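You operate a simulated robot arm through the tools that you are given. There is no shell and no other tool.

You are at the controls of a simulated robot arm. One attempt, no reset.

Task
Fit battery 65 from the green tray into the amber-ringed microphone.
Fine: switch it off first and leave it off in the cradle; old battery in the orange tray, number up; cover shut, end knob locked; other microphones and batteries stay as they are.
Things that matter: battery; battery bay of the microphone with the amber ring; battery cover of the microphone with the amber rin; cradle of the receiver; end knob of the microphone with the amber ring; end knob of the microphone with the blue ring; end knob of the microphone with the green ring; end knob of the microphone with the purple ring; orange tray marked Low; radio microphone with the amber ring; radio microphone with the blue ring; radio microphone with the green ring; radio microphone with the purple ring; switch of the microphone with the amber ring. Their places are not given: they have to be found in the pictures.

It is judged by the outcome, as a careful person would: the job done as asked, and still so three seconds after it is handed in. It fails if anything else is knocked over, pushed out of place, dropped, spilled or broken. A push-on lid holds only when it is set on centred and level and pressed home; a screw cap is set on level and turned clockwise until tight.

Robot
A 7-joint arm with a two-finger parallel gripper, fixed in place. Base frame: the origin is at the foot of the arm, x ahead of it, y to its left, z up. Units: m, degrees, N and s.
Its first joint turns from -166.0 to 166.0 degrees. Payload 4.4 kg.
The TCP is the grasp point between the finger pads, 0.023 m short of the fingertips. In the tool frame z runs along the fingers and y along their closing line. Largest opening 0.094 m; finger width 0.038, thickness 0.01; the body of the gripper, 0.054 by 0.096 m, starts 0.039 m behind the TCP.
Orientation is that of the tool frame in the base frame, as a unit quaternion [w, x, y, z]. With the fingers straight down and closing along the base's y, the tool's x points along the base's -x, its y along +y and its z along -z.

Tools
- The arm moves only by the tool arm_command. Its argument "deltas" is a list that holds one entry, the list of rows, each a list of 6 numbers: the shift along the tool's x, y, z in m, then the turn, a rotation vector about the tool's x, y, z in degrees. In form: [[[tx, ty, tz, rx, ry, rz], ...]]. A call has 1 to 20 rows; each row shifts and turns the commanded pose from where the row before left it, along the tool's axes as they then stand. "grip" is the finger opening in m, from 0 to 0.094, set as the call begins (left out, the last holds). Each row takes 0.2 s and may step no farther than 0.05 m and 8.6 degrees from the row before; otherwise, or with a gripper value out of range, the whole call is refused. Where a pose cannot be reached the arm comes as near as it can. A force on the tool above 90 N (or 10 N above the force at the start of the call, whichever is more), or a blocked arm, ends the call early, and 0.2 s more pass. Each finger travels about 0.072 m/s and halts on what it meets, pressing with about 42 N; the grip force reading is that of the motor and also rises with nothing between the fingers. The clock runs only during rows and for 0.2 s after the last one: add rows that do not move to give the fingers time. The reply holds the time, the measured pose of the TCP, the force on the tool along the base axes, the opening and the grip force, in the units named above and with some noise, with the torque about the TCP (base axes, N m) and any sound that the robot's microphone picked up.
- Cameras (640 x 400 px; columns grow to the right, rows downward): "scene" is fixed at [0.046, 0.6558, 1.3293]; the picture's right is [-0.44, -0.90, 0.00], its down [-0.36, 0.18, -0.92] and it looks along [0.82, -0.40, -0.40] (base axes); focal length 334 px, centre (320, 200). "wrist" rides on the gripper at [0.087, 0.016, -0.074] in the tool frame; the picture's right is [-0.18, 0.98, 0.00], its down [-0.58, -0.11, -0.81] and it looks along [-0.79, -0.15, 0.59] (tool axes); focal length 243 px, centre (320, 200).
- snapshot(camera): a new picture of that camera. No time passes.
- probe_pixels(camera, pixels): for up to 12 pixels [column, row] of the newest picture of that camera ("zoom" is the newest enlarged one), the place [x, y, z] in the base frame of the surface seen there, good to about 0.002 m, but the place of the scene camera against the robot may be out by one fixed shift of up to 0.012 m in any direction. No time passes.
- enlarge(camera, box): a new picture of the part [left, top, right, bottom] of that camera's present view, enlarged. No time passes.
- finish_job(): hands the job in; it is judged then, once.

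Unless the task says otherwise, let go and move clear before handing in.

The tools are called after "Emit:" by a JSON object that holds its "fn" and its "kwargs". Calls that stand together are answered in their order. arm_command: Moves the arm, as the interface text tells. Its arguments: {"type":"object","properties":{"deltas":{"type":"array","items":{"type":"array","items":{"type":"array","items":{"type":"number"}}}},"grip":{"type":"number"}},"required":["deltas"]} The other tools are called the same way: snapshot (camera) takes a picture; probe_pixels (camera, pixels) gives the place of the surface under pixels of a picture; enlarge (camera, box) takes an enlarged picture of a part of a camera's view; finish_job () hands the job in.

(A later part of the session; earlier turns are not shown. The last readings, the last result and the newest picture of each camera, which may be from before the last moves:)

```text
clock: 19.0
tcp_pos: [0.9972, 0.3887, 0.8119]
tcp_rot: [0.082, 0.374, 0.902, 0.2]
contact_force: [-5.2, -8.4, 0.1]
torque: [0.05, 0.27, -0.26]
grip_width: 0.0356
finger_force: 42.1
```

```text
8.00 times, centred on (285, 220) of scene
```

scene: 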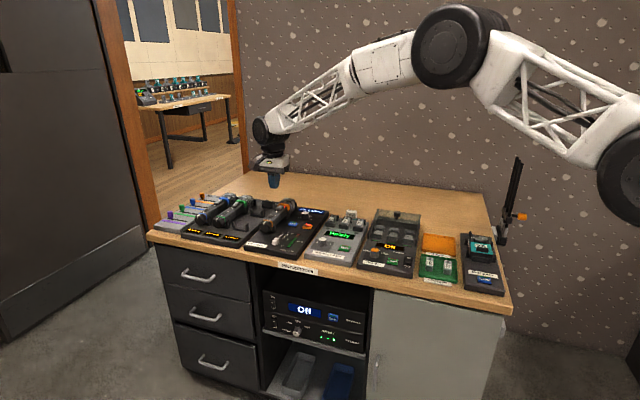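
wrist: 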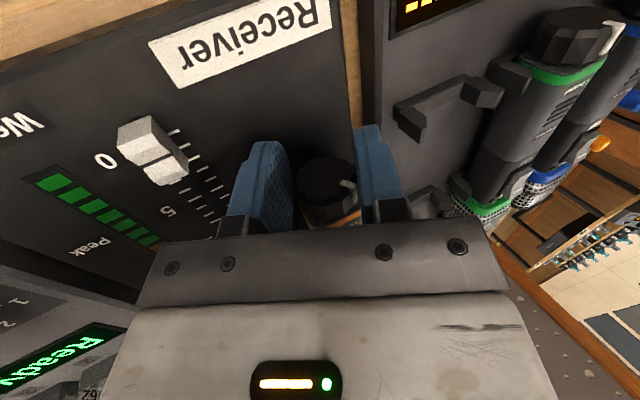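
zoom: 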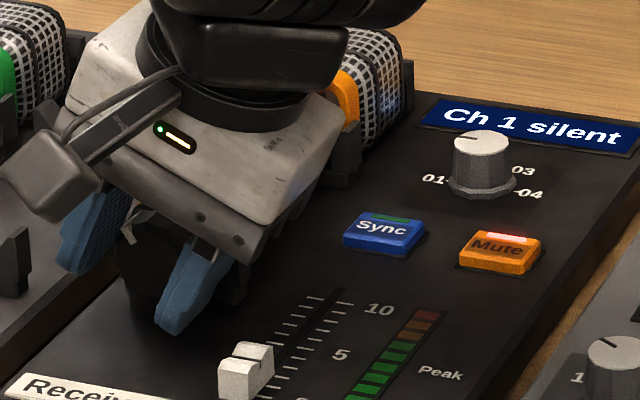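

The grip holds with ~10 N of side load (about 1 mm off axis); I'll correct that and turn 60°.

Emit:
{"fn": "arm_command", "kwargs": {"deltas": [[[0, -0.0009, -0.0004, 0, 0, 0], [0, 0.00109, 5e-05, 5, 0, 0], [0, 0.00109, 5e-05, 5, 0, 0], [0, 0.00109, 5e-05, 5, 0, 0], [0, 0.00109, 5e-05, 5, 0, 0], [0, 0.00109, 5e-05, 5, 0, 0], [0, 0.00109, 5e-05, 5, 0, 0], [0, 0, 0, 0, 0, 0]]]}}

Emit:
{"fn": "snapshot", "kwargs": {"camera": "wrist"}}

Emit:
{"fn": "enlarge", "kwargs": {"camera": "scene", "box": [255, 195, 315, 245]}}

```text
clock: 20.8
tcp_pos: [1.0031, 0.3937, 0.8146]
tcp_rot: [-0.017, 0.383, 0.923, -0.04]
contact_force: [-0.3, -0.3, -3.5]
torque: [0.33, 0.35, -0.01]
grip_width: 0.0352
finger_force: 41.7
```

```text
taken
```

wrist: 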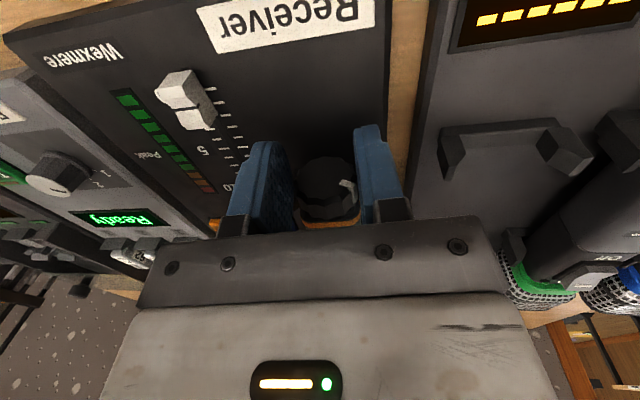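

```text
8.00 times, centred on (285, 220) of scene
```

zoom: 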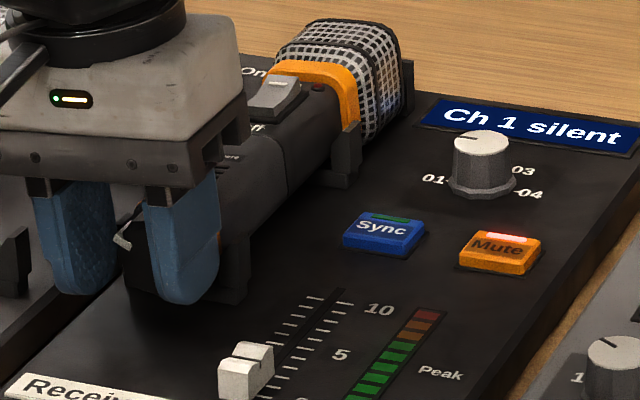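

The mark is now about 65° round, turning freely. Continuing to +35°.

Emit:
{"fn": "arm_command", "kwargs": {"deltas": [[[0, 0.00109, 5e-05, 5, 0, 0], [0, 0.00109, 5e-05, 5, 0, 0], [0, 0.00109, 5e-05, 5, 0, 0], [0, 0.00109, 5e-05, 5, 0, 0], [0, 0.00109, 5e-05, 5, 0, 0], [0, 0.00109, 5e-05, 5, 0, 0], [0, 0, 0, 0, 0, 0]]]}}

Emit:
{"fn": "snapshot", "kwargs": {"camera": "wrist"}}

Emit:
{"fn": "enlarge", "kwargs": {"camera": "scene", "box": [255, 195, 315, 245]}}

```text
clock: 22.4
tcp_pos: [1.0071, 0.3988, 0.81]
tcp_rot: [-0.115, 0.365, 0.881, -0.278]
contact_force: [20.3, 13.3, -4.5]
torque: [0.66, -0.37, 0.3]
grip_width: 0.0344
finger_force: 41.9
```

```text
taken
```

wrist: 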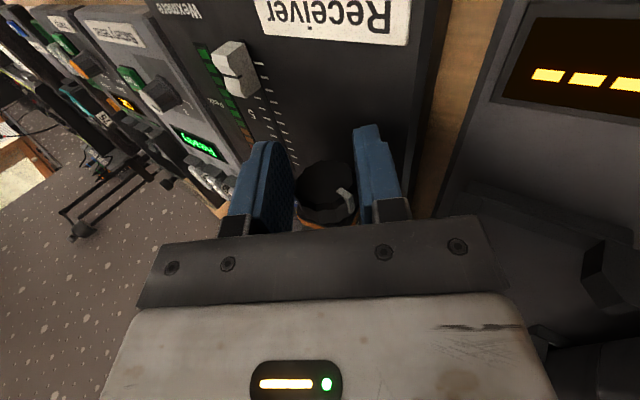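

```text
8.00 times, centred on (285, 220) of scene
```

zoom: 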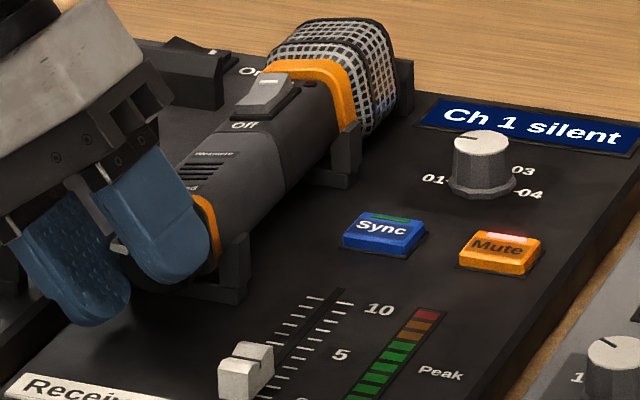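

The mic itself has begun to roll in the cradle (switch at (262,95) leans left), so the knob has reached its stop. I'll turn back to let the body settle.

Emit:
{"fn": "arm_command", "kwargs": {"deltas": [[[0, -0.00109, 5e-05, -5, 0, 0], [0, -0.00109, 5e-05, -5, 0, 0], [0, 0, 0, 0, 0, 0]]]}}

Emit:
{"fn": "enlarge", "kwargs": {"camera": "scene", "box": [255, 195, 315, 245]}}

```text
clock: 23.2
tcp_pos: [1.0044, 0.3962, 0.8104]
tcp_rot: [-0.083, 0.373, 0.902, -0.2]
contact_force: [-1.5, -1.9, -4.5]
torque: [0.41, 0.43, -0.2]
grip_width: 0.0347
finger_force: 42.0
```

```text
8.00 times, centred on (285, 220) of scene
```

zoom: 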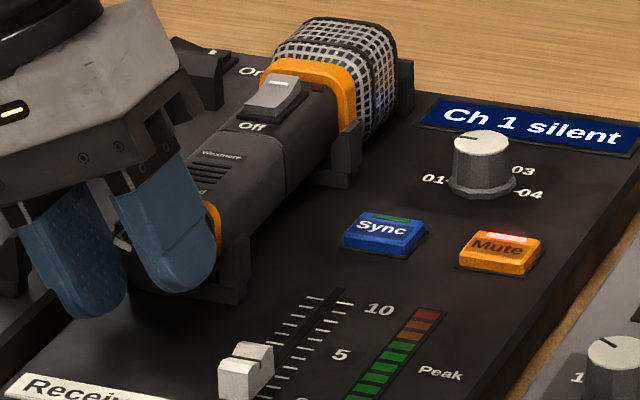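

The body has come back nearly upright. I'll release the knob and see how the mic settles.

Emit:
{"fn": "arm_command", "kwargs": {"deltas": [[[0, 0, 0, 0, 0, 0], [0, 0, 0, 0, 0, 0]]], "grip": 0.044}}

Emit:
{"fn": "enlarge", "kwargs": {"camera": "scene", "box": [255, 195, 315, 245]}}

Emit:
{"fn": "snapshot", "kwargs": {"camera": "wrist"}}

```text
clock: 23.8
tcp_pos: [1.0053, 0.3964, 0.8117]
tcp_rot: [-0.083, 0.374, 0.902, -0.2]
contact_force: [-0.1, 0.5, -0.3]
torque: [0.01, -0.01, 0.04]
grip_width: 0.0441
finger_force: 0.2
```

```text
8.00 times, centred on (285, 220) of scene
```

zoom: 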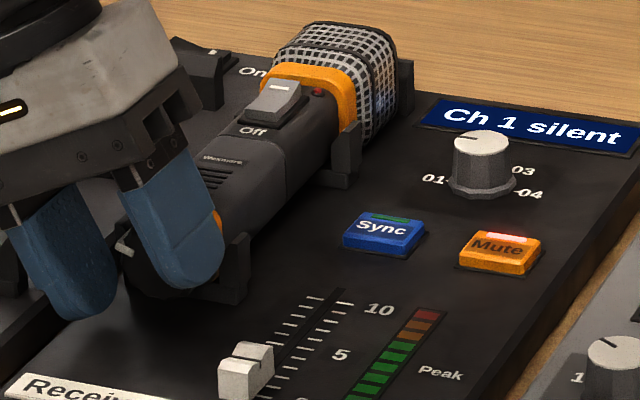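

```text
taken
```

wrist: 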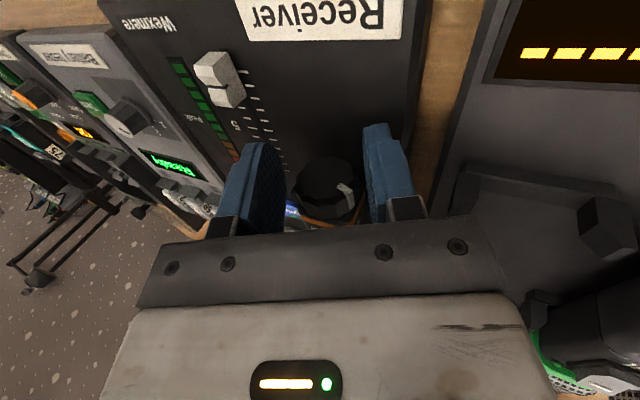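

The mic has dropped level into the cradle. I'll swing the hand upright, lift, and step back to view it.

Emit:
{"fn": "arm_command", "kwargs": {"deltas": [[[0, -0.00109, 5e-05, -5, 0, 0], [0, -0.00109, 5e-05, -5, 0, 0], [0, -0.00109, 5e-05, -5, 0, 0], [0, -0.00109, 5e-05, -5, 0, 0], [0, -0.00109, 5e-05, -5, 0, 0], [0, 0, -0.04, 0, 0, 0], [0.02, 0, -0.04, 0, 0, 0], [0.04, 0, -0.02, 0, 0, 0], [0.02, 0, 0, 0, 0, 0], [0, 0, 0, 0, 0, 0]]]}}

Emit:
{"fn": "snapshot", "kwargs": {"camera": "wrist"}}

Emit:
{"fn": "enlarge", "kwargs": {"camera": "wrist", "box": [290, 100, 400, 230]}}

Emit:
{"fn": "enlarge", "kwargs": {"camera": "scene", "box": [265, 200, 310, 240]}}

```text
clock: 26.0
tcp_pos: [0.9446, 0.45, 0.9107]
tcp_rot: [0.0, 0.382, 0.924, 0.0]
contact_force: [0.3, 1.2, 0.3]
torque: [0.01, 0.0, 0.0]
grip_width: 0.0441
finger_force: 0.0
```

```text
taken
```

wrist: 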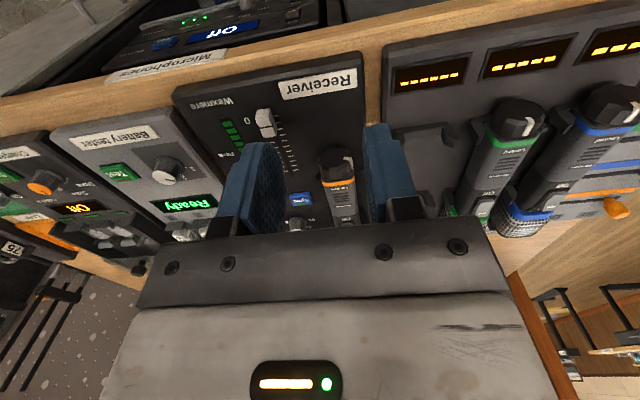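

```text
3.08 times, centred on (345, 165) of wrist
```

zoom: 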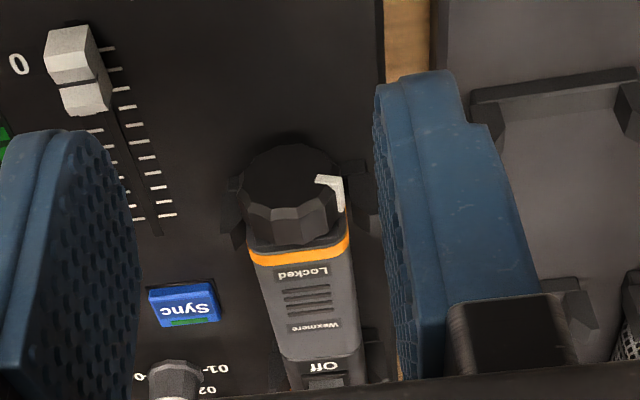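

```text
10.00 times, centred on (288, 220) of scene
```

zoom: 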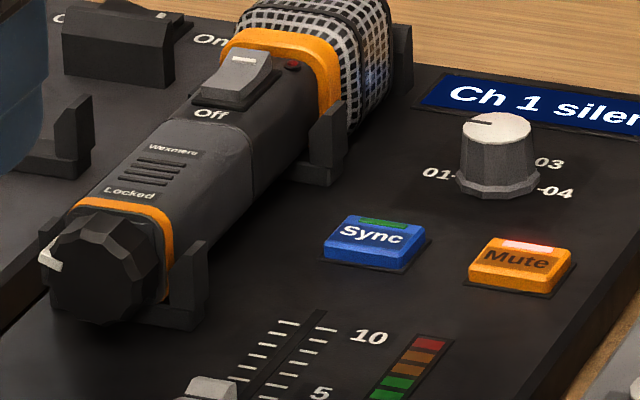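

The knob mark now points roughly 70–75° round (scene zoom (50,250)). I'll view the cover's side edge from the robot's side to see how it opens.

Emit:
{"fn": "arm_command", "kwargs": {"deltas": [[[-0.0345, -0.0185, 0, 0, 0, 0], [-0.0345, -0.0185, 0, 0, 0, 0], [-0.0345, -0.0185, 0, 0, 0, 0], [-0.0345, -0.0185, 0, 0, 0, 0], [0, 0, 0, 0, 0, -8.2], [0, 0, 0, 0, 0, -8.2], [0, 0, 0, 0, 0, -8.2], [0, 0, 0, 0, 0, -8.2], [0, 0, 0, 0, 0, -8.2], [0, 0, 0, 0, 0, -8.2], [0, 0, 0, 0, 0, -8.2], [0, 0, 0, 0, 0, -8.2], [0, 0, 0, 0, 0, -8.2], [0, 0, 0, 0, 0, -8.2], [0, 0, 0, 0, 0, -8], [0, 0, 0.02, 0, 0, 0], [0, 0, 0.015, 0, 0, 0], [0, 0, 0, 0, 0, 0]]], "grip": 0.094}}

Emit:
{"fn": "snapshot", "kwargs": {"camera": "wrist"}}

Emit:
{"fn": "enlarge", "kwargs": {"camera": "wrist", "box": [240, 60, 440, 220]}}

```text
clock: 29.8
tcp_pos: [0.9908, 0.3, 0.8775]
tcp_rot: [0.0, -0.382, 0.924, 0.0]
contact_force: [-0.2, -0.1, 0.0]
torque: [-0.03, 0.0, -0.02]
grip_width: 0.0941
finger_force: 0.1
```

```text
taken
```

wrist: 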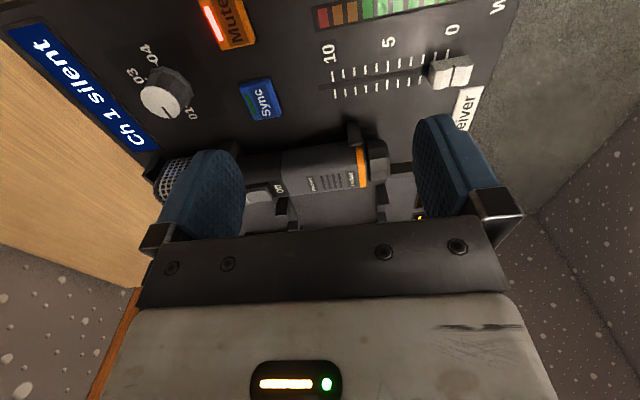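

```text
2.50 times, centred on (340, 140) of wrist
```

zoom: 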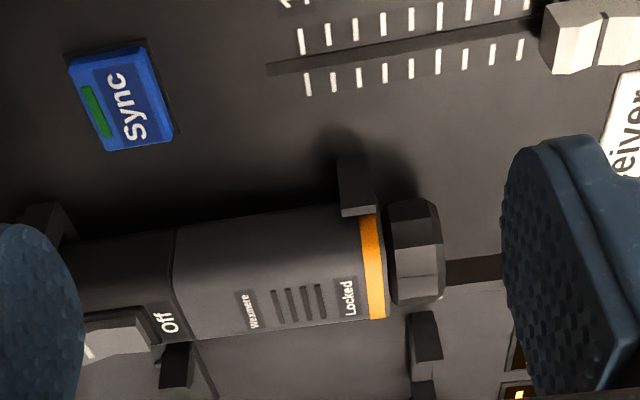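

The cover (lighter grey) spans zoom (175–365,210–340). I'll enlarge its lower edge.

Emit:
{"fn": "enlarge", "kwargs": {"camera": "wrist", "box": [260, 125, 400, 205]}}

Emit:
{"fn": "probe_pixels", "kwargs": {"camera": "zoom", "pixels": [[225, 110], [225, 150], [225, 190], [225, 230], [225, 270], [400, 110], [400, 150], [400, 230], [400, 260], [130, 180], [500, 200], [540, 180]]}}

```text
4.57 times, centred on (330, 165) of wrist
```

zoom: 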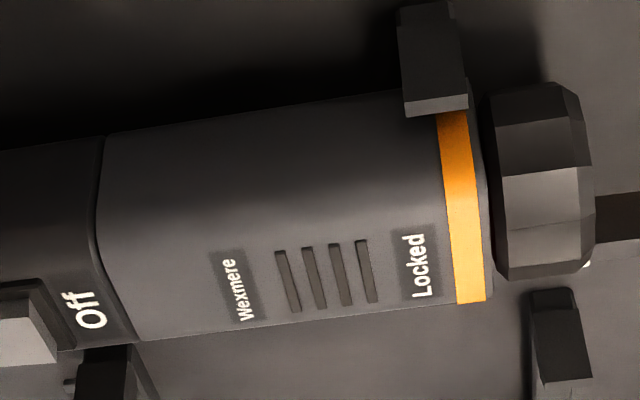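

```text
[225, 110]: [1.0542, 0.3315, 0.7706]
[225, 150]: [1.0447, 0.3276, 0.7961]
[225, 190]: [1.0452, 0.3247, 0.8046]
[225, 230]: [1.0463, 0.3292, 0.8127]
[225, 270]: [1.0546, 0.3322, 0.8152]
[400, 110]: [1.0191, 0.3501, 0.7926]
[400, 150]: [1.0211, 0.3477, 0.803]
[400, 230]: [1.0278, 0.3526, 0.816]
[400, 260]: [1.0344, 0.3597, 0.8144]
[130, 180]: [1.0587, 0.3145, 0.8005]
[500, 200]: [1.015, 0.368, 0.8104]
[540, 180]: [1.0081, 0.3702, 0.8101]
```

The seam near "Off" runs all round and there is no lengthwise seam, so the whole tail sleeve is the cover and should slide off toward the knob end. I'll turn the hand back and straddle the sleeve between the posts and seam.

Emit:
{"fn": "arm_command", "kwargs": {"deltas": [[[0, 0, -0.02, 0, 0, 8.2], [0, 0, 0, 0, 0, 8.2], [0, 0, 0, 0, 0, 8.2], [0, 0, 0, 0, 0, 8.2], [0, 0, 0, 0, 0, 8.2], [0, 0, 0, 0, 0, 8.2], [0, 0, 0, 0, 0, 8.2], [0, 0, 0, 0, 0, 8.2], [0, 0, 0, 0, 0, 8.2], [0, 0, 0, 0, 0, 8.2], [0, 0, 0, 0, 0, 8], [-0.0043, 0.0365, 0, 0, 0, 0], [-0.0043, 0.0365, 0, 0, 0, 0], [0, 0, 0.02, 0, 0, 0], [0, 0, 0.02, 0, 0, 0], [0, 0, 0, 0, 0, 0]]], "grip": 0.06}}

Emit:
{"fn": "snapshot", "kwargs": {"camera": "wrist"}}

Emit:
{"fn": "enlarge", "kwargs": {"camera": "scene", "box": [255, 195, 315, 245]}}

```text
clock: 33.2
tcp_pos: [1.0464, 0.3465, 0.8591]
tcp_rot: [0.0, 0.383, 0.924, 0.0]
contact_force: [0.5, 0.1, -0.4]
torque: [0.0, -0.01, 0.01]
grip_width: 0.0596
finger_force: 0.0
```

```text
taken
```

wrist: 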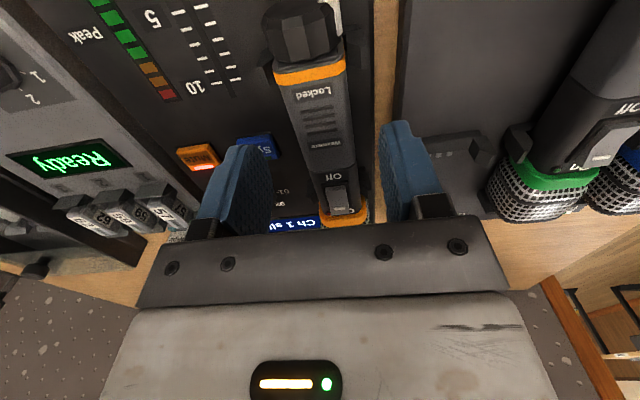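

```text
8.00 times, centred on (285, 220) of scene
```

zoom: 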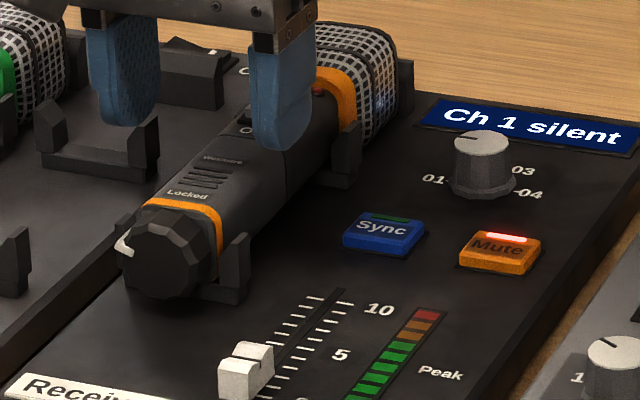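

The sleeve lies between the fingers (wrist (320,130)). I'll probe band and seam positions before descending.

Emit:
{"fn": "enlarge", "kwargs": {"camera": "wrist", "box": [240, 0, 400, 230]}}

Emit:
{"fn": "probe_pixels", "kwargs": {"camera": "wrist", "pixels": [[310, 72], [312, 85], [325, 160], [328, 172], [352, 85], [275, 85], [268, 50], [340, 40], [285, 150], [300, 150], [352, 150], [320, 120]]}}

```text
1.74 times, centred on (320, 115) of wrist
```

zoom: 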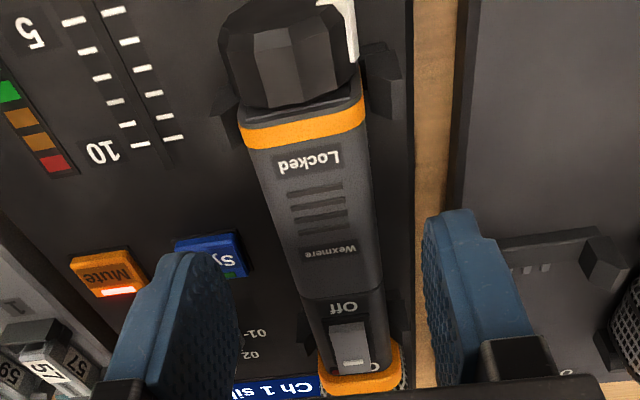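

```text
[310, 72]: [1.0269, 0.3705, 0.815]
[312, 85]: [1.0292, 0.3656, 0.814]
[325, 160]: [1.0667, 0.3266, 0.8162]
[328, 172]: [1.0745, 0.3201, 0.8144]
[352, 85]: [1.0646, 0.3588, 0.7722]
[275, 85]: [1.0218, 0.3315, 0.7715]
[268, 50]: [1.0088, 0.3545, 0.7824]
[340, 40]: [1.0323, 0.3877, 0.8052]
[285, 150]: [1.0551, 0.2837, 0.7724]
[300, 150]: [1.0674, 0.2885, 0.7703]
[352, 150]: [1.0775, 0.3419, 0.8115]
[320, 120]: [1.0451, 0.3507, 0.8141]
```

Seam is at x−y≈0.747 and the posts end at ≈0.669, so fingers centred at 0.708 fit. Descending and gripping the sleeve.

Emit:
{"fn": "arm_command", "kwargs": {"deltas": [[[-0.0057, 0.0018, 0.02, 0, 0, 0], [0, 0, 0.02, 0, 0, 0], [0, 0, 0.013, 0, 0, 0], [0, 0, 0, 0, 0, 0]]]}}

Emit:
{"fn": "arm_command", "kwargs": {"deltas": [[[0, 0, 0, 0, 0, 0], [0, 0, 0, 0, 0, 0], [0, 0, 0, 0, 0, 0]]], "grip": 0.02}}

Emit:
{"fn": "enlarge", "kwargs": {"camera": "scene", "box": [255, 195, 315, 245]}}

Emit:
{"fn": "snapshot", "kwargs": {"camera": "wrist"}}

```text
clock: 34.2
tcp_pos: [1.0535, 0.341, 0.8053]
tcp_rot: [0.0, 0.383, 0.924, 0.0]
contact_force: [-0.3, 0.4, 1.1]
torque: [-0.01, 0.02, -0.05]
grip_width: 0.06
finger_force: 0.1
```

```text
clock: 35.0
tcp_pos: [1.0527, 0.3437, 0.8071]
tcp_rot: [0.001, 0.383, 0.924, 0.0]
contact_force: [1.6, 0.2, 0.8]
torque: [-0.05, -0.06, 0.11]
grip_width: 0.0359
finger_force: 41.7
```

```text
8.00 times, centred on (285, 220) of scene
```

zoom: 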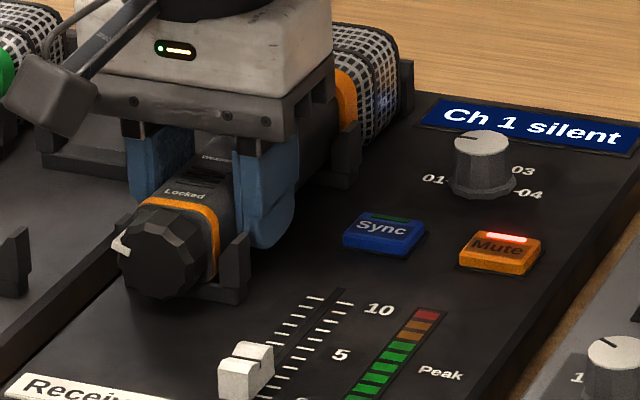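

```text
taken
```

wrist: 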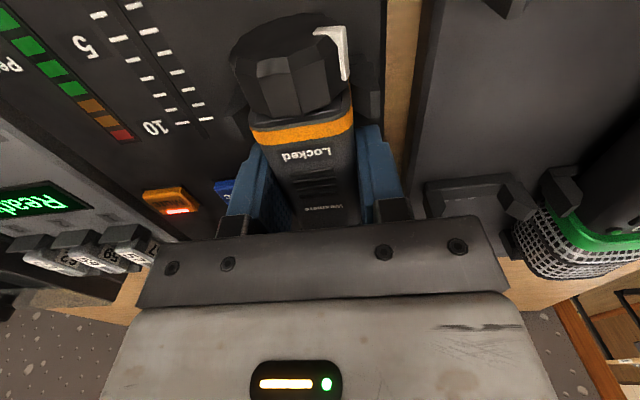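

The sleeve is gripped at 36 mm without side load. I'll pull gently 4 mm toward the knob end and watch the force.

Emit:
{"fn": "arm_command", "kwargs": {"deltas": [[[0.001, 0, 0, 0, 0, 0], [0.001, 0, 0, 0, 0, 0], [0.001, 0, 0, 0, 0, 0], [0.001, 0, 0, 0, 0, 0], [0, 0, 0, 0, 0, 0]]]}}

Emit:
{"fn": "snapshot", "kwargs": {"camera": "wrist"}}

Emit:
{"fn": "enlarge", "kwargs": {"camera": "scene", "box": [255, 195, 315, 245]}}

```text
clock: 36.2
tcp_pos: [1.0507, 0.3461, 0.8061]
tcp_rot: [0.001, 0.382, 0.924, 0.0]
contact_force: [2.7, -2.9, 10.8]
torque: [0.02, 0.23, 0.06]
grip_width: 0.0356
finger_force: 41.9
```

```text
taken
```

wrist: 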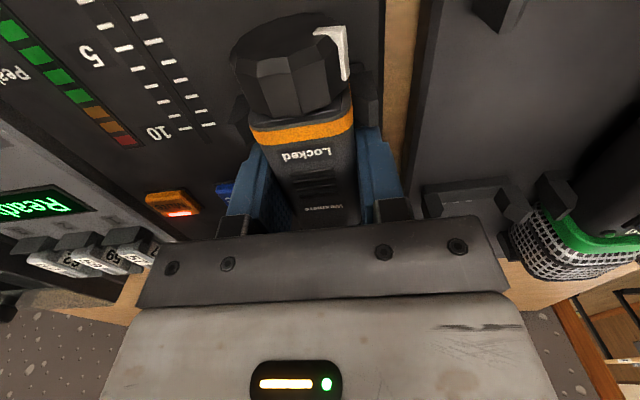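

```text
8.00 times, centred on (285, 220) of scene
```

zoom: 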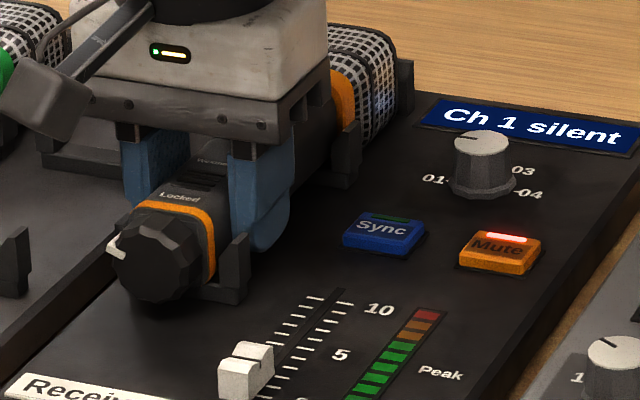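

The sleeve followed ~3 mm with little axial load. I'll raise 1 mm to ease the 11 N vertical load and pull another 6 mm.

Emit:
{"fn": "arm_command", "kwargs": {"deltas": [[[0.001, 0, -0.001, 0, 0, 0], [0.001, 0, 0, 0, 0, 0], [0.001, 0, 0, 0, 0, 0], [0.001, 0, 0, 0, 0, 0], [0.001, 0, 0, 0, 0, 0], [0.001, 0, 0, 0, 0, 0], [0, 0, 0, 0, 0, 0]]]}}

Emit:
{"fn": "enlarge", "kwargs": {"camera": "scene", "box": [255, 195, 315, 245]}}

Emit:
{"fn": "snapshot", "kwargs": {"camera": "wrist"}}

```text
clock: 37.8
tcp_pos: [1.0474, 0.349, 0.8062]
tcp_rot: [0.001, 0.383, 0.924, 0.001]
contact_force: [18.6, -11.8, 11.2]
torque: [-0.27, -0.14, 0.34]
grip_width: 0.0355
finger_force: 41.8
```

```text
8.00 times, centred on (285, 220) of scene
```

zoom: 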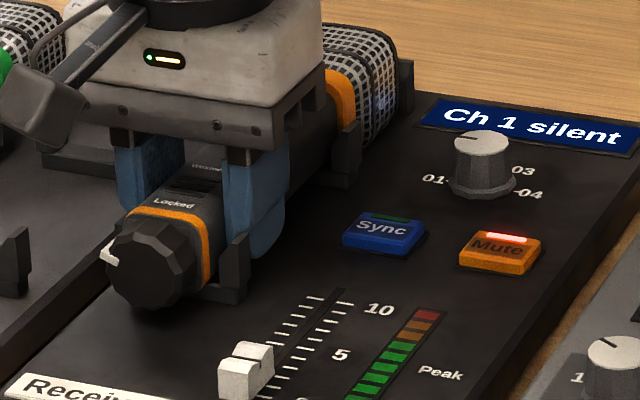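

```text
taken
```

wrist: 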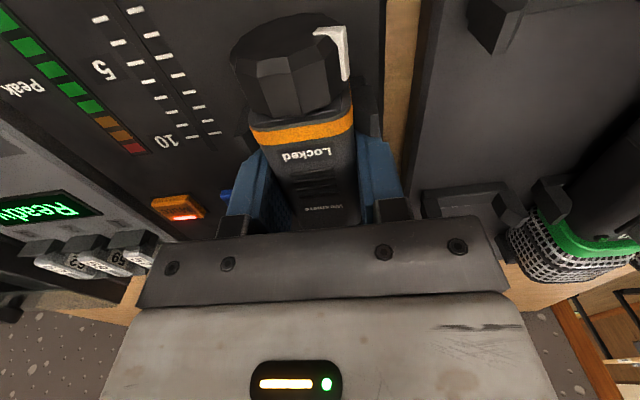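

The axial load rose to 22 N just as the fingers reached the posts (x−y≈0.67), so the fingers block here. I'll release, lift and look at the seam.

Emit:
{"fn": "arm_command", "kwargs": {"deltas": [[[-0.002, 0, 0, 0, 0, 0], [0, 0, 0, 0, 0, 0]]]}}

Emit:
{"fn": "arm_command", "kwargs": {"deltas": [[[0, 0, 0, 0, 0, 0], [0, 0, 0, 0, 0, 0], [0, 0, -0.04, 0, 0, 0], [0.02, 0, -0.03, 0, 0, 0], [0.03, 0, -0.02, 0, 0, 0], [0.03, 0, 0, 0, 0, 0], [0, 0, 0, 0, 0, 0]]], "grip": 0.06}}

Emit:
{"fn": "snapshot", "kwargs": {"camera": "wrist"}}

Emit:
{"fn": "enlarge", "kwargs": {"camera": "wrist", "box": [270, 60, 400, 230]}}

Emit:
{"fn": "enlarge", "kwargs": {"camera": "scene", "box": [255, 195, 315, 245]}}

```text
clock: 38.4
tcp_pos: [1.0476, 0.3485, 0.8057]
tcp_rot: [0.001, 0.383, 0.924, 0.0]
contact_force: [-7.5, 1.3, 18.8]
torque: [0.1, 0.37, -0.19]
grip_width: 0.0356
finger_force: 41.6
```

```text
clock: 40.0
tcp_pos: [0.9909, 0.4034, 0.8969]
tcp_rot: [0.001, 0.382, 0.924, 0.0]
contact_force: [0.2, -1.1, -0.1]
torque: [-0.01, -0.04, 0.02]
grip_width: 0.0599
finger_force: 0.0
```

```text
taken
```

wrist: 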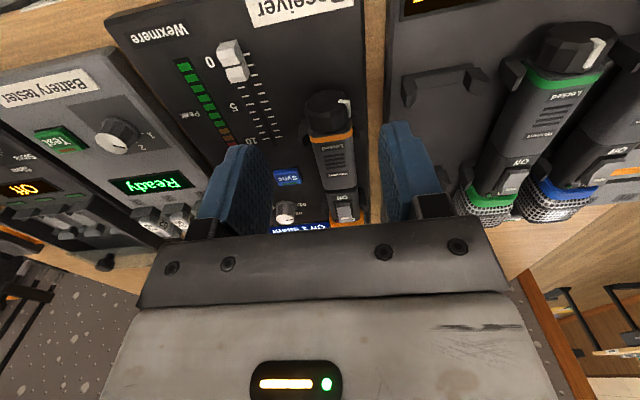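

```text
2.35 times, centred on (335, 145) of wrist
```

zoom: 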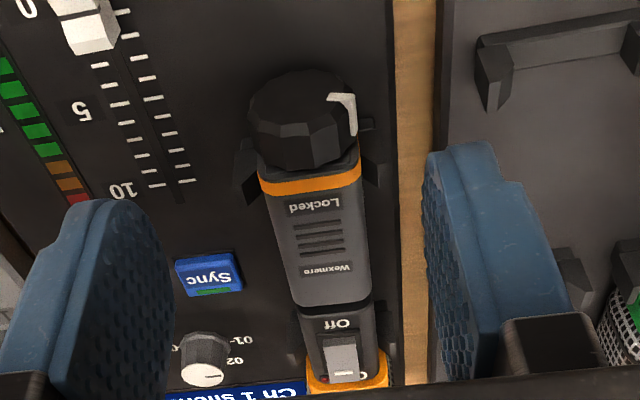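

```text
8.00 times, centred on (285, 220) of scene
```

zoom: 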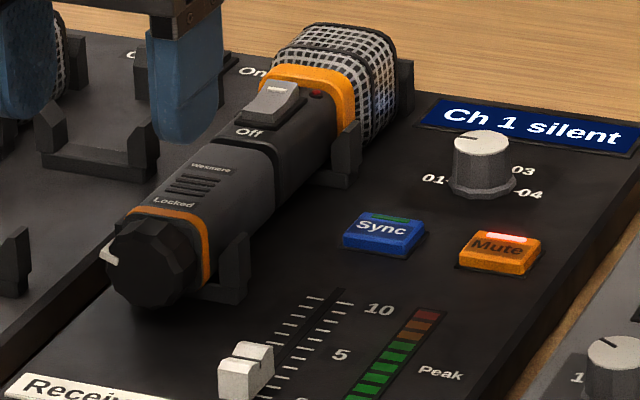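

A dark gap shows at the seam (zoom (335,305)), so the sleeve slides off toward the knob. I'll grip it by the knob end, ahead of the posts, and pull further.

Emit:
{"fn": "arm_command", "kwargs": {"deltas": [[[-0.0159, 0.0005, 0.03, 0, 0, 0], [0, 0, 0.03, 0, 0, 0], [0, 0, 0.02, 0, 0, 0], [0, 0, 0.01, 0, 0, 0], [0, 0, 0, 0, 0, 0]]], "grip": 0.056}}

Emit:
{"fn": "arm_command", "kwargs": {"deltas": [[[0, 0, 0, 0, 0, 0], [0, 0, 0, 0, 0, 0], [0, 0, 0, 0, 0, 0]]], "grip": 0.02}}

Emit:
{"fn": "snapshot", "kwargs": {"camera": "wrist"}}

```text
clock: 41.2
tcp_pos: [1.0029, 0.394, 0.8058]
tcp_rot: [-0.001, 0.383, 0.924, 0.0]
contact_force: [0.5, 0.3, -0.7]
torque: [0.0, -0.03, 0.0]
grip_width: 0.056
finger_force: 0.1
```

```text
clock: 42.0
tcp_pos: [1.003, 0.3946, 0.8053]
tcp_rot: [0.0, 0.383, 0.924, 0.0]
contact_force: [-6.6, -7.0, 1.1]
torque: [-0.07, 0.02, -0.31]
grip_width: 0.0353
finger_force: 42.5
```

```text
taken
```

wrist: 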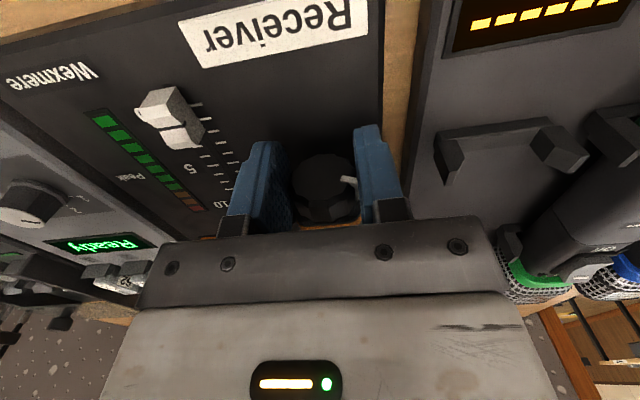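

Gripped at 35 mm with ~10 N side load; I'll shift 1 mm and pull out 15 mm in steps.

Emit:
{"fn": "arm_command", "kwargs": {"deltas": [[[0, -0.001, 0, 0, 0, 0], [0.002, 0, 0, 0, 0, 0], [0.003, 0, 0, 0, 0, 0], [0.003, 0, 0, 0, 0, 0], [0.003, 0, 0, 0, 0, 0], [0.003, 0, 0, 0, 0, 0], [0, 0, 0, 0, 0, 0]]]}}

Emit:
{"fn": "snapshot", "kwargs": {"camera": "wrist"}}

Emit:
{"fn": "enlarge", "kwargs": {"camera": "scene", "box": [255, 195, 315, 245]}}

```text
clock: 43.6
tcp_pos: [0.9918, 0.4028, 0.8068]
tcp_rot: [-0.001, 0.383, 0.924, 0.0]
contact_force: [-0.6, 0.6, 0.6]
torque: [0.2, 0.16, 0.16]
grip_width: 0.0351
finger_force: 41.8
```

```text
taken
```

wrist: 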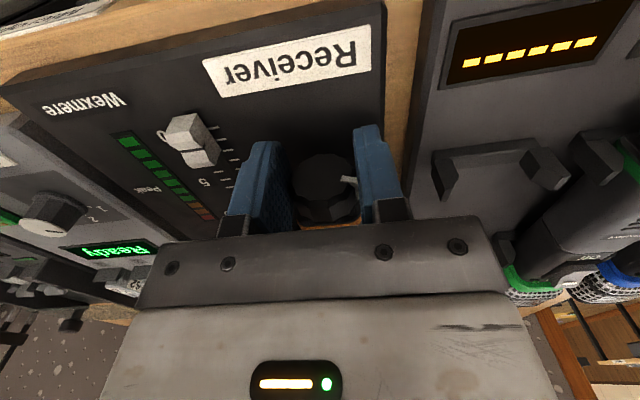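

```text
8.00 times, centred on (285, 220) of scene
```

zoom: 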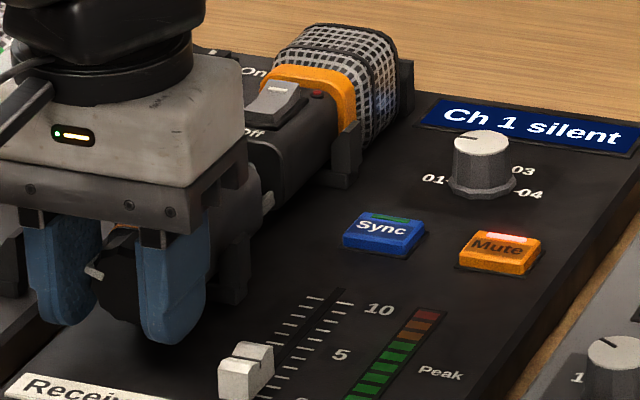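

The sleeve slides freely with almost no load; inside structure appears at zoom (265,200). Continue pulling.

Emit:
{"fn": "arm_command", "kwargs": {"deltas": [[[0.003, 0, 0, 0, 0, 0], [0.004, 0, 0, 0, 0, 0], [0.004, 0, 0, 0, 0, 0], [0.004, 0, 0, 0, 0, 0], [0, 0, 0, 0, 0, 0]]]}}

Emit:
{"fn": "enlarge", "kwargs": {"camera": "scene", "box": [255, 195, 315, 245]}}

```text
clock: 44.8
tcp_pos: [0.9806, 0.4134, 0.8058]
tcp_rot: [0.0, 0.383, 0.924, 0.0]
contact_force: [0.8, 0.4, 0.2]
torque: [-0.01, -0.06, 0.2]
grip_width: 0.035
finger_force: 41.8
```

```text
8.00 times, centred on (285, 220) of scene
```

zoom: 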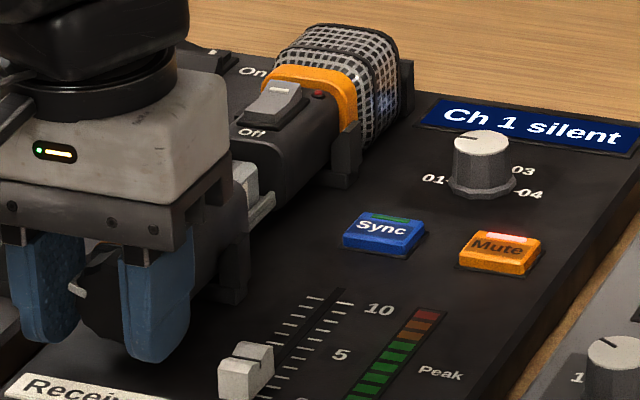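

The battery (light grey) shows at zoom (245,175) on a chassis rail. Continuing to pull.

Emit:
{"fn": "arm_command", "kwargs": {"deltas": [[[0.004, 0, 0, 0, 0, 0], [0.004, 0, 0, 0, 0, 0], [0.004, 0, 0, 0, 0, 0], [0.004, 0, 0, 0, 0, 0], [0, 0, 0, 0, 0, 0]]]}}

Emit:
{"fn": "enlarge", "kwargs": {"camera": "scene", "box": [255, 195, 315, 245]}}

Emit:
{"fn": "snapshot", "kwargs": {"camera": "wrist"}}

```text
clock: 46.0
tcp_pos: [0.9688, 0.4249, 0.8065]
tcp_rot: [-0.001, 0.382, 0.924, 0.0]
contact_force: [0.0, 0.2, -0.3]
torque: [0.28, 0.3, -0.02]
grip_width: 0.0352
finger_force: 41.9
```

```text
8.00 times, centred on (285, 220) of scene
```

zoom: 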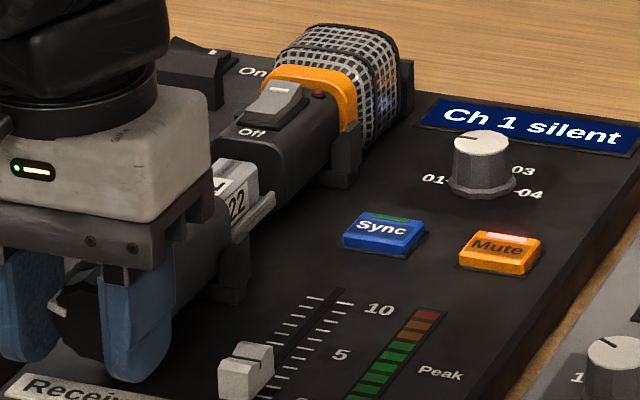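

```text
taken
```

wrist: 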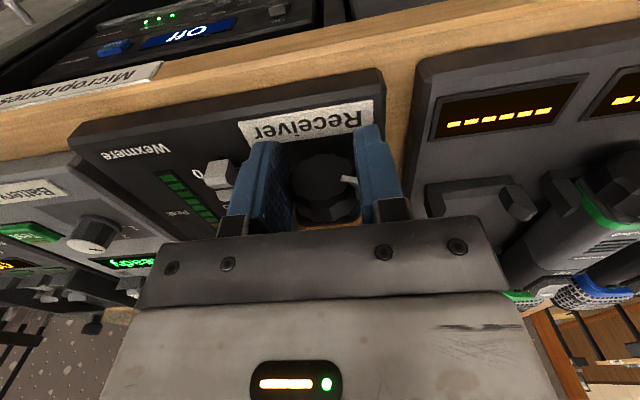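

The old battery's label "..22" is visible at zoom (235,205). Keep pulling.

Emit:
{"fn": "arm_command", "kwargs": {"deltas": [[[0.004, 0, 0, 0, 0, 0], [0.004, 0, 0, 0, 0, 0], [0.004, 0, 0, 0, 0, 0], [0.004, 0, 0, 0, 0, 0], [0, 0, 0, 0, 0, 0]]]}}

Emit:
{"fn": "enlarge", "kwargs": {"camera": "scene", "box": [250, 195, 310, 245]}}

```text
clock: 47.2
tcp_pos: [0.9584, 0.4352, 0.8067]
tcp_rot: [0.001, 0.382, 0.924, 0.001]
contact_force: [25.0, -21.0, 4.6]
torque: [-0.2, -0.37, 0.04]
grip_width: 0.0349
finger_force: 41.8
```

```text
8.00 times, centred on (280, 220) of scene
```

zoom: 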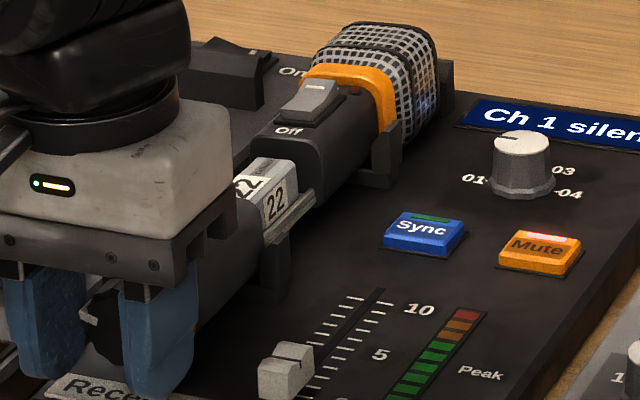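

The pull force jumped to ~33 N: the sleeve is at its end stop with the bay exposed. I'll relieve the pull, release and look.

Emit:
{"fn": "arm_command", "kwargs": {"deltas": [[[-0.002, 0, 0, 0, 0, 0], [0, 0, 0, 0, 0, 0]]]}}

Emit:
{"fn": "arm_command", "kwargs": {"deltas": [[[0, 0, 0, 0, 0, 0], [0, 0, 0, 0, 0, 0]]], "grip": 0.05}}

Emit:
{"fn": "arm_command", "kwargs": {"deltas": [[[0, 0, -0.03, 0, 0, 0], [0, 0, -0.04, 0, 0, 0], [0, 0, -0.04, 0, 0, 0], [-0.03, 0, 0, 0, 0, 0], [0, 0, 0, 0, 0, 0]]]}}

Emit:
{"fn": "snapshot", "kwargs": {"camera": "wrist"}}

Emit:
{"fn": "enlarge", "kwargs": {"camera": "wrist", "box": [270, 30, 400, 230]}}

Emit:
{"fn": "enlarge", "kwargs": {"camera": "scene", "box": [250, 195, 310, 245]}}

```text
clock: 47.8
tcp_pos: [0.9591, 0.4359, 0.8066]
tcp_rot: [0.0, 0.382, 0.924, 0.0]
contact_force: [4.6, -4.0, 9.4]
torque: [-0.21, -0.54, -0.01]
grip_width: 0.035
finger_force: 41.4
```

```text
clock: 48.4
tcp_pos: [0.9601, 0.4343, 0.8055]
tcp_rot: [0.001, 0.382, 0.924, 0.0]
contact_force: [0.4, 0.1, 0.1]
torque: [-0.01, 0.02, 0.0]
grip_width: 0.0501
finger_force: 0.1
```

```text
clock: 49.6
tcp_pos: [0.9792, 0.4153, 0.9161]
tcp_rot: [0.001, 0.383, 0.924, 0.0]
contact_force: [-0.1, -0.7, -0.4]
torque: [0.01, 0.01, -0.02]
grip_width: 0.0501
finger_force: 0.1
```

```text
taken
```

wrist: 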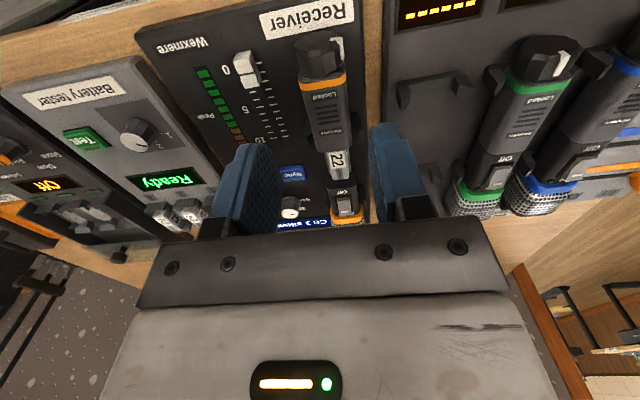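

```text
2.00 times, centred on (335, 130) of wrist
```

zoom: 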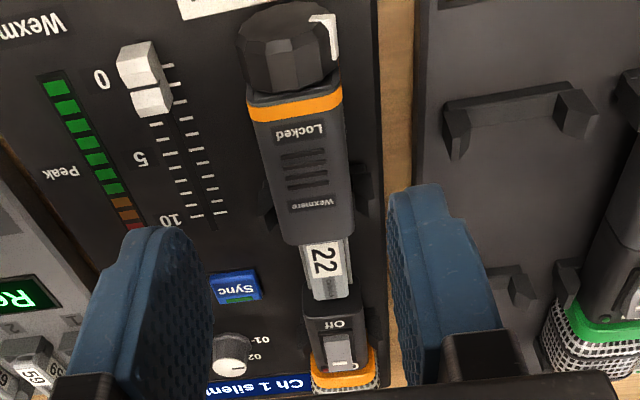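

```text
8.00 times, centred on (280, 220) of scene
```

zoom: 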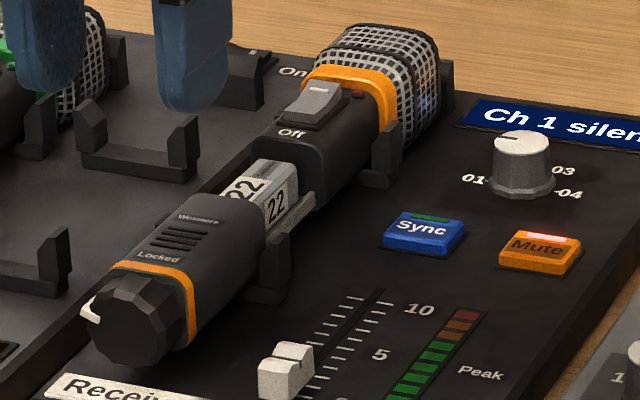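

Battery 22 lies exposed between the sleeve edge and the seam. I'll look closely and measure it.

Emit:
{"fn": "enlarge", "kwargs": {"camera": "wrist", "box": [305, 130, 375, 200]}}

Emit:
{"fn": "probe_pixels", "kwargs": {"camera": "zoom", "pixels": [[270, 80], [275, 120], [280, 140], [285, 200], [290, 260], [295, 285], [300, 320], [320, 200], [250, 200], [240, 200], [335, 190], [360, 190]]}}

Emit:
{"fn": "enlarge", "kwargs": {"camera": "scene", "box": [270, 208, 295, 230]}}

```text
5.71 times, centred on (340, 165) of wrist
```

zoom: 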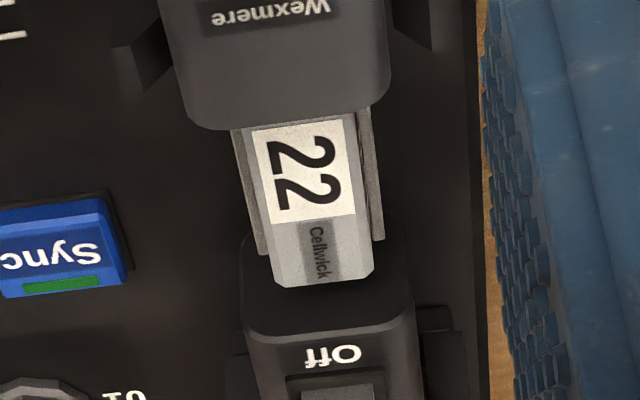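

```text
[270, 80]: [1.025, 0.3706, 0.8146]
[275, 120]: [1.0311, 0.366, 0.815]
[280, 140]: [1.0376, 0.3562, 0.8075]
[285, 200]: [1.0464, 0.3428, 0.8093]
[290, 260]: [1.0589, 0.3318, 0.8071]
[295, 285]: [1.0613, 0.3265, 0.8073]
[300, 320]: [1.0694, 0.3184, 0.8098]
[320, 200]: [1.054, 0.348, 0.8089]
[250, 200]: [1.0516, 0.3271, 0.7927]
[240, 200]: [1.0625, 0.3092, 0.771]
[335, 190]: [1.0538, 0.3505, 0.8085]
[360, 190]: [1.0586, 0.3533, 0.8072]
```

```text
16.00 times, centred on (282, 219) of scene
```

zoom: 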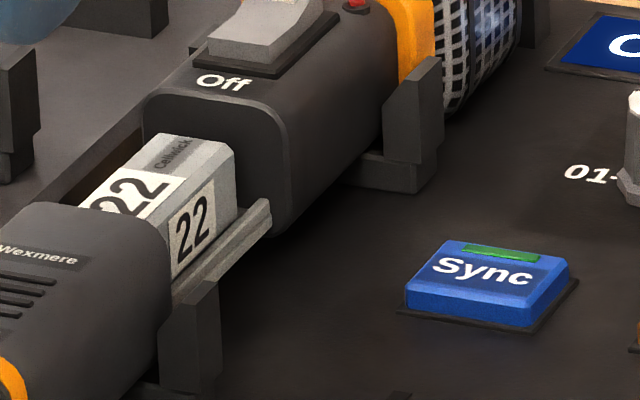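

The battery top is at z≈0.808, centred about (1.0525,0.3445), with side rails at z≈0.793. I'll move over it and descend with tips staying above the rails.

Emit:
{"fn": "arm_command", "kwargs": {"deltas": [[[-0.034, 0.0006, 0, 0, 0, 0], [-0.034, 0.0006, 0, 0, 0, 0], [-0.0339, 0.0006, 0, 0, 0, 0], [0, 0, 0.03, 0, 0, 0], [0, 0, 0.025, 0, 0, 0], [0, 0, 0, 0, 0, 0]]], "grip": 0.05}}

Emit:
{"fn": "snapshot", "kwargs": {"camera": "wrist"}}

Emit:
{"fn": "enlarge", "kwargs": {"camera": "wrist", "box": [260, 30, 400, 220]}}

Emit:
{"fn": "enlarge", "kwargs": {"camera": "scene", "box": [250, 195, 310, 245]}}

```text
clock: 51.0
tcp_pos: [1.0549, 0.344, 0.8609]
tcp_rot: [0.0, 0.383, 0.924, 0.0]
contact_force: [-0.7, 0.7, -0.2]
torque: [0.0, 0.01, -0.01]
grip_width: 0.0501
finger_force: 0.1
```

```text
taken
```

wrist: 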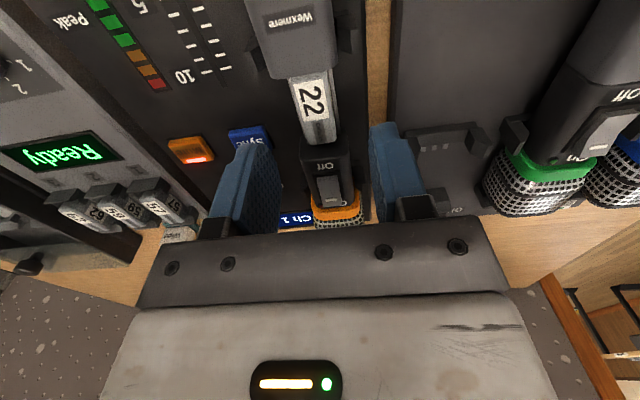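

```text
2.11 times, centred on (330, 125) of wrist
```

zoom: 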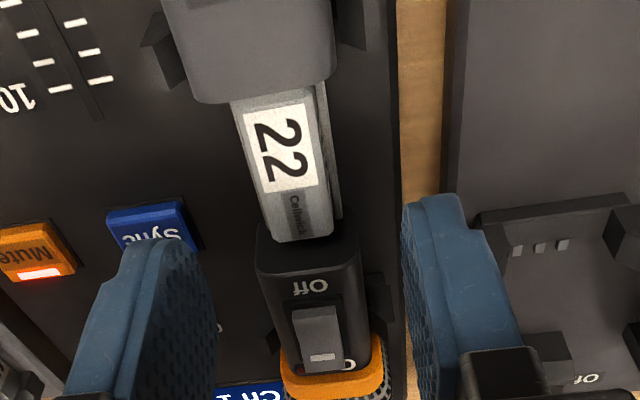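

```text
8.00 times, centred on (280, 220) of scene
```

zoom: 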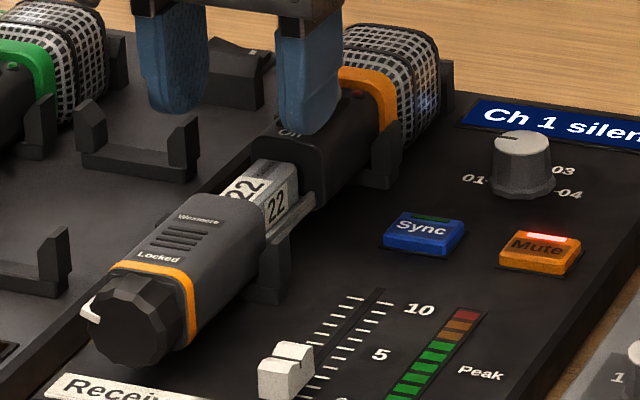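

I'll probe the battery ends and edges from this nearer view.

Emit:
{"fn": "probe_pixels", "kwargs": {"camera": "zoom", "pixels": [[265, 98], [270, 110], [280, 150], [300, 225], [303, 238], [308, 260], [310, 150], [260, 150], [240, 150], [335, 170], [250, 98], [320, 92]]}}

Emit:
{"fn": "enlarge", "kwargs": {"camera": "wrist", "box": [275, 55, 355, 150]}}

```text
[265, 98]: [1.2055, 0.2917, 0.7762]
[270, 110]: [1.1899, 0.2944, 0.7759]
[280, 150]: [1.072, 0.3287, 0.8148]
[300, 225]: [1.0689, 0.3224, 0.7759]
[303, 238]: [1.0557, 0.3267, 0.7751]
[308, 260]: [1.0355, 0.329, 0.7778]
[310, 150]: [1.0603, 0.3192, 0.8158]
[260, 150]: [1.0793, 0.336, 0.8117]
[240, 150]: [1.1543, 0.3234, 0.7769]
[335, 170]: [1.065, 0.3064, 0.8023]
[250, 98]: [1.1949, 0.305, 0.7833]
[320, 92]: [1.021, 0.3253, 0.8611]
```

```text
4.21 times, centred on (315, 102) of wrist
```

zoom: 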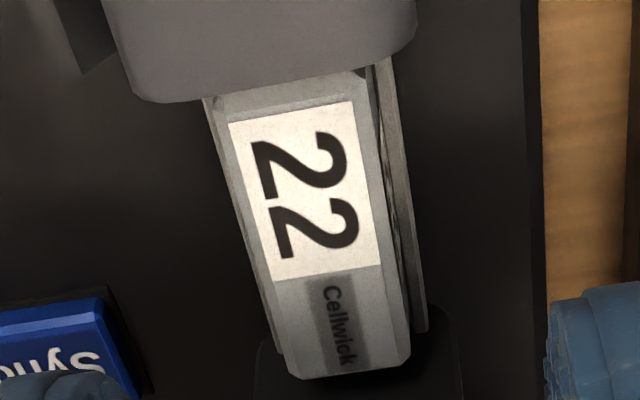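

The last zoom was of the scene camera, so those readings were off-target; probing this wrist zoom instead.

Emit:
{"fn": "probe_pixels", "kwargs": {"camera": "zoom", "pixels": [[270, 80], [285, 100], [300, 150], [320, 250], [345, 360], [350, 378], [365, 200], [250, 200], [225, 200], [400, 200], [420, 250], [270, 300]]}}

```text
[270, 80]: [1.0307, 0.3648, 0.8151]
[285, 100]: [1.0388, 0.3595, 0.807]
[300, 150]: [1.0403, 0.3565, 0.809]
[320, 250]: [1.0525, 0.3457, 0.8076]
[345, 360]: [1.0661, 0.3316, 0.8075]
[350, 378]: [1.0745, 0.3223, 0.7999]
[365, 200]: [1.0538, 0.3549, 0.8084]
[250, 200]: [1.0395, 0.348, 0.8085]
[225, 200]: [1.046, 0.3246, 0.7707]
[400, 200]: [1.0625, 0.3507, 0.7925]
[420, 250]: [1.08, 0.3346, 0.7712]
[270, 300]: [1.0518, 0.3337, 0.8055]
```

The battery spans x−y 0.672–0.736, ~19 mm wide, centred on x+y≈1.398. Descending and closing on it.

Emit:
{"fn": "arm_command", "kwargs": {"deltas": [[[0.0035, -0.0006, 0.02, 0, 0, 0], [0, 0, 0.02, 0, 0, 0], [0, 0, 0, 0, 0, 0]]], "grip": 0.044}}

Emit:
{"fn": "arm_command", "kwargs": {"deltas": [[[0, 0, 0, 0, 0, 0], [0, 0, 0, 0, 0, 0], [0, 0, 0, 0, 0, 0]]], "grip": 0.01}}

Emit:
{"fn": "enlarge", "kwargs": {"camera": "scene", "box": [250, 195, 310, 245]}}

Emit:
{"fn": "snapshot", "kwargs": {"camera": "wrist"}}

```text
clock: 51.8
tcp_pos: [1.0516, 0.3458, 0.82]
tcp_rot: [0.0, 0.383, 0.924, 0.0]
contact_force: [-0.6, -0.3, 0.4]
torque: [0.02, 0.0, 0.03]
grip_width: 0.0438
finger_force: 0.1
```

```text
clock: 52.6
tcp_pos: [1.0517, 0.3444, 0.8198]
tcp_rot: [0.0, 0.383, 0.924, 0.0]
contact_force: [-0.7, -1.1, 0.1]
torque: [-0.11, 0.04, -0.06]
grip_width: 0.0186
finger_force: 41.8
```

```text
8.00 times, centred on (280, 220) of scene
```

zoom: 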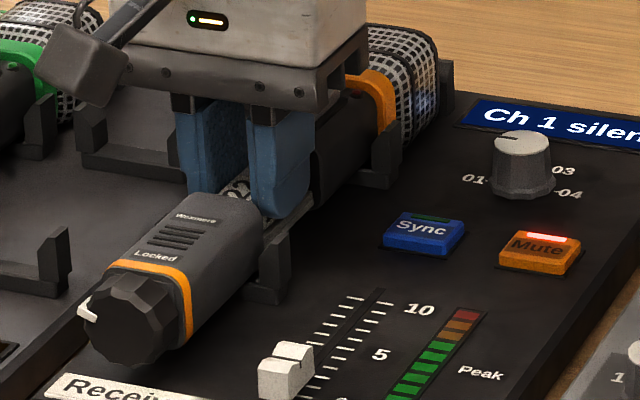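

```text
taken
```

wrist: 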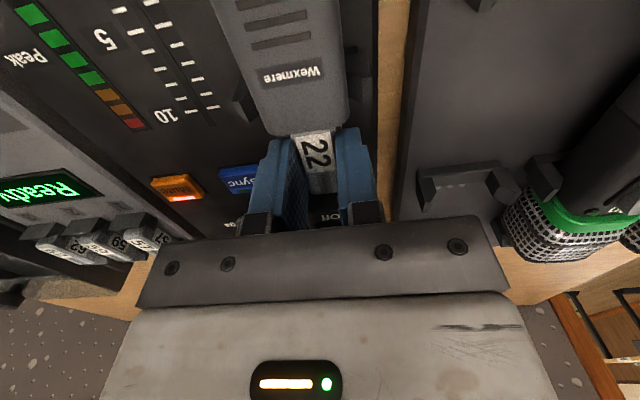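

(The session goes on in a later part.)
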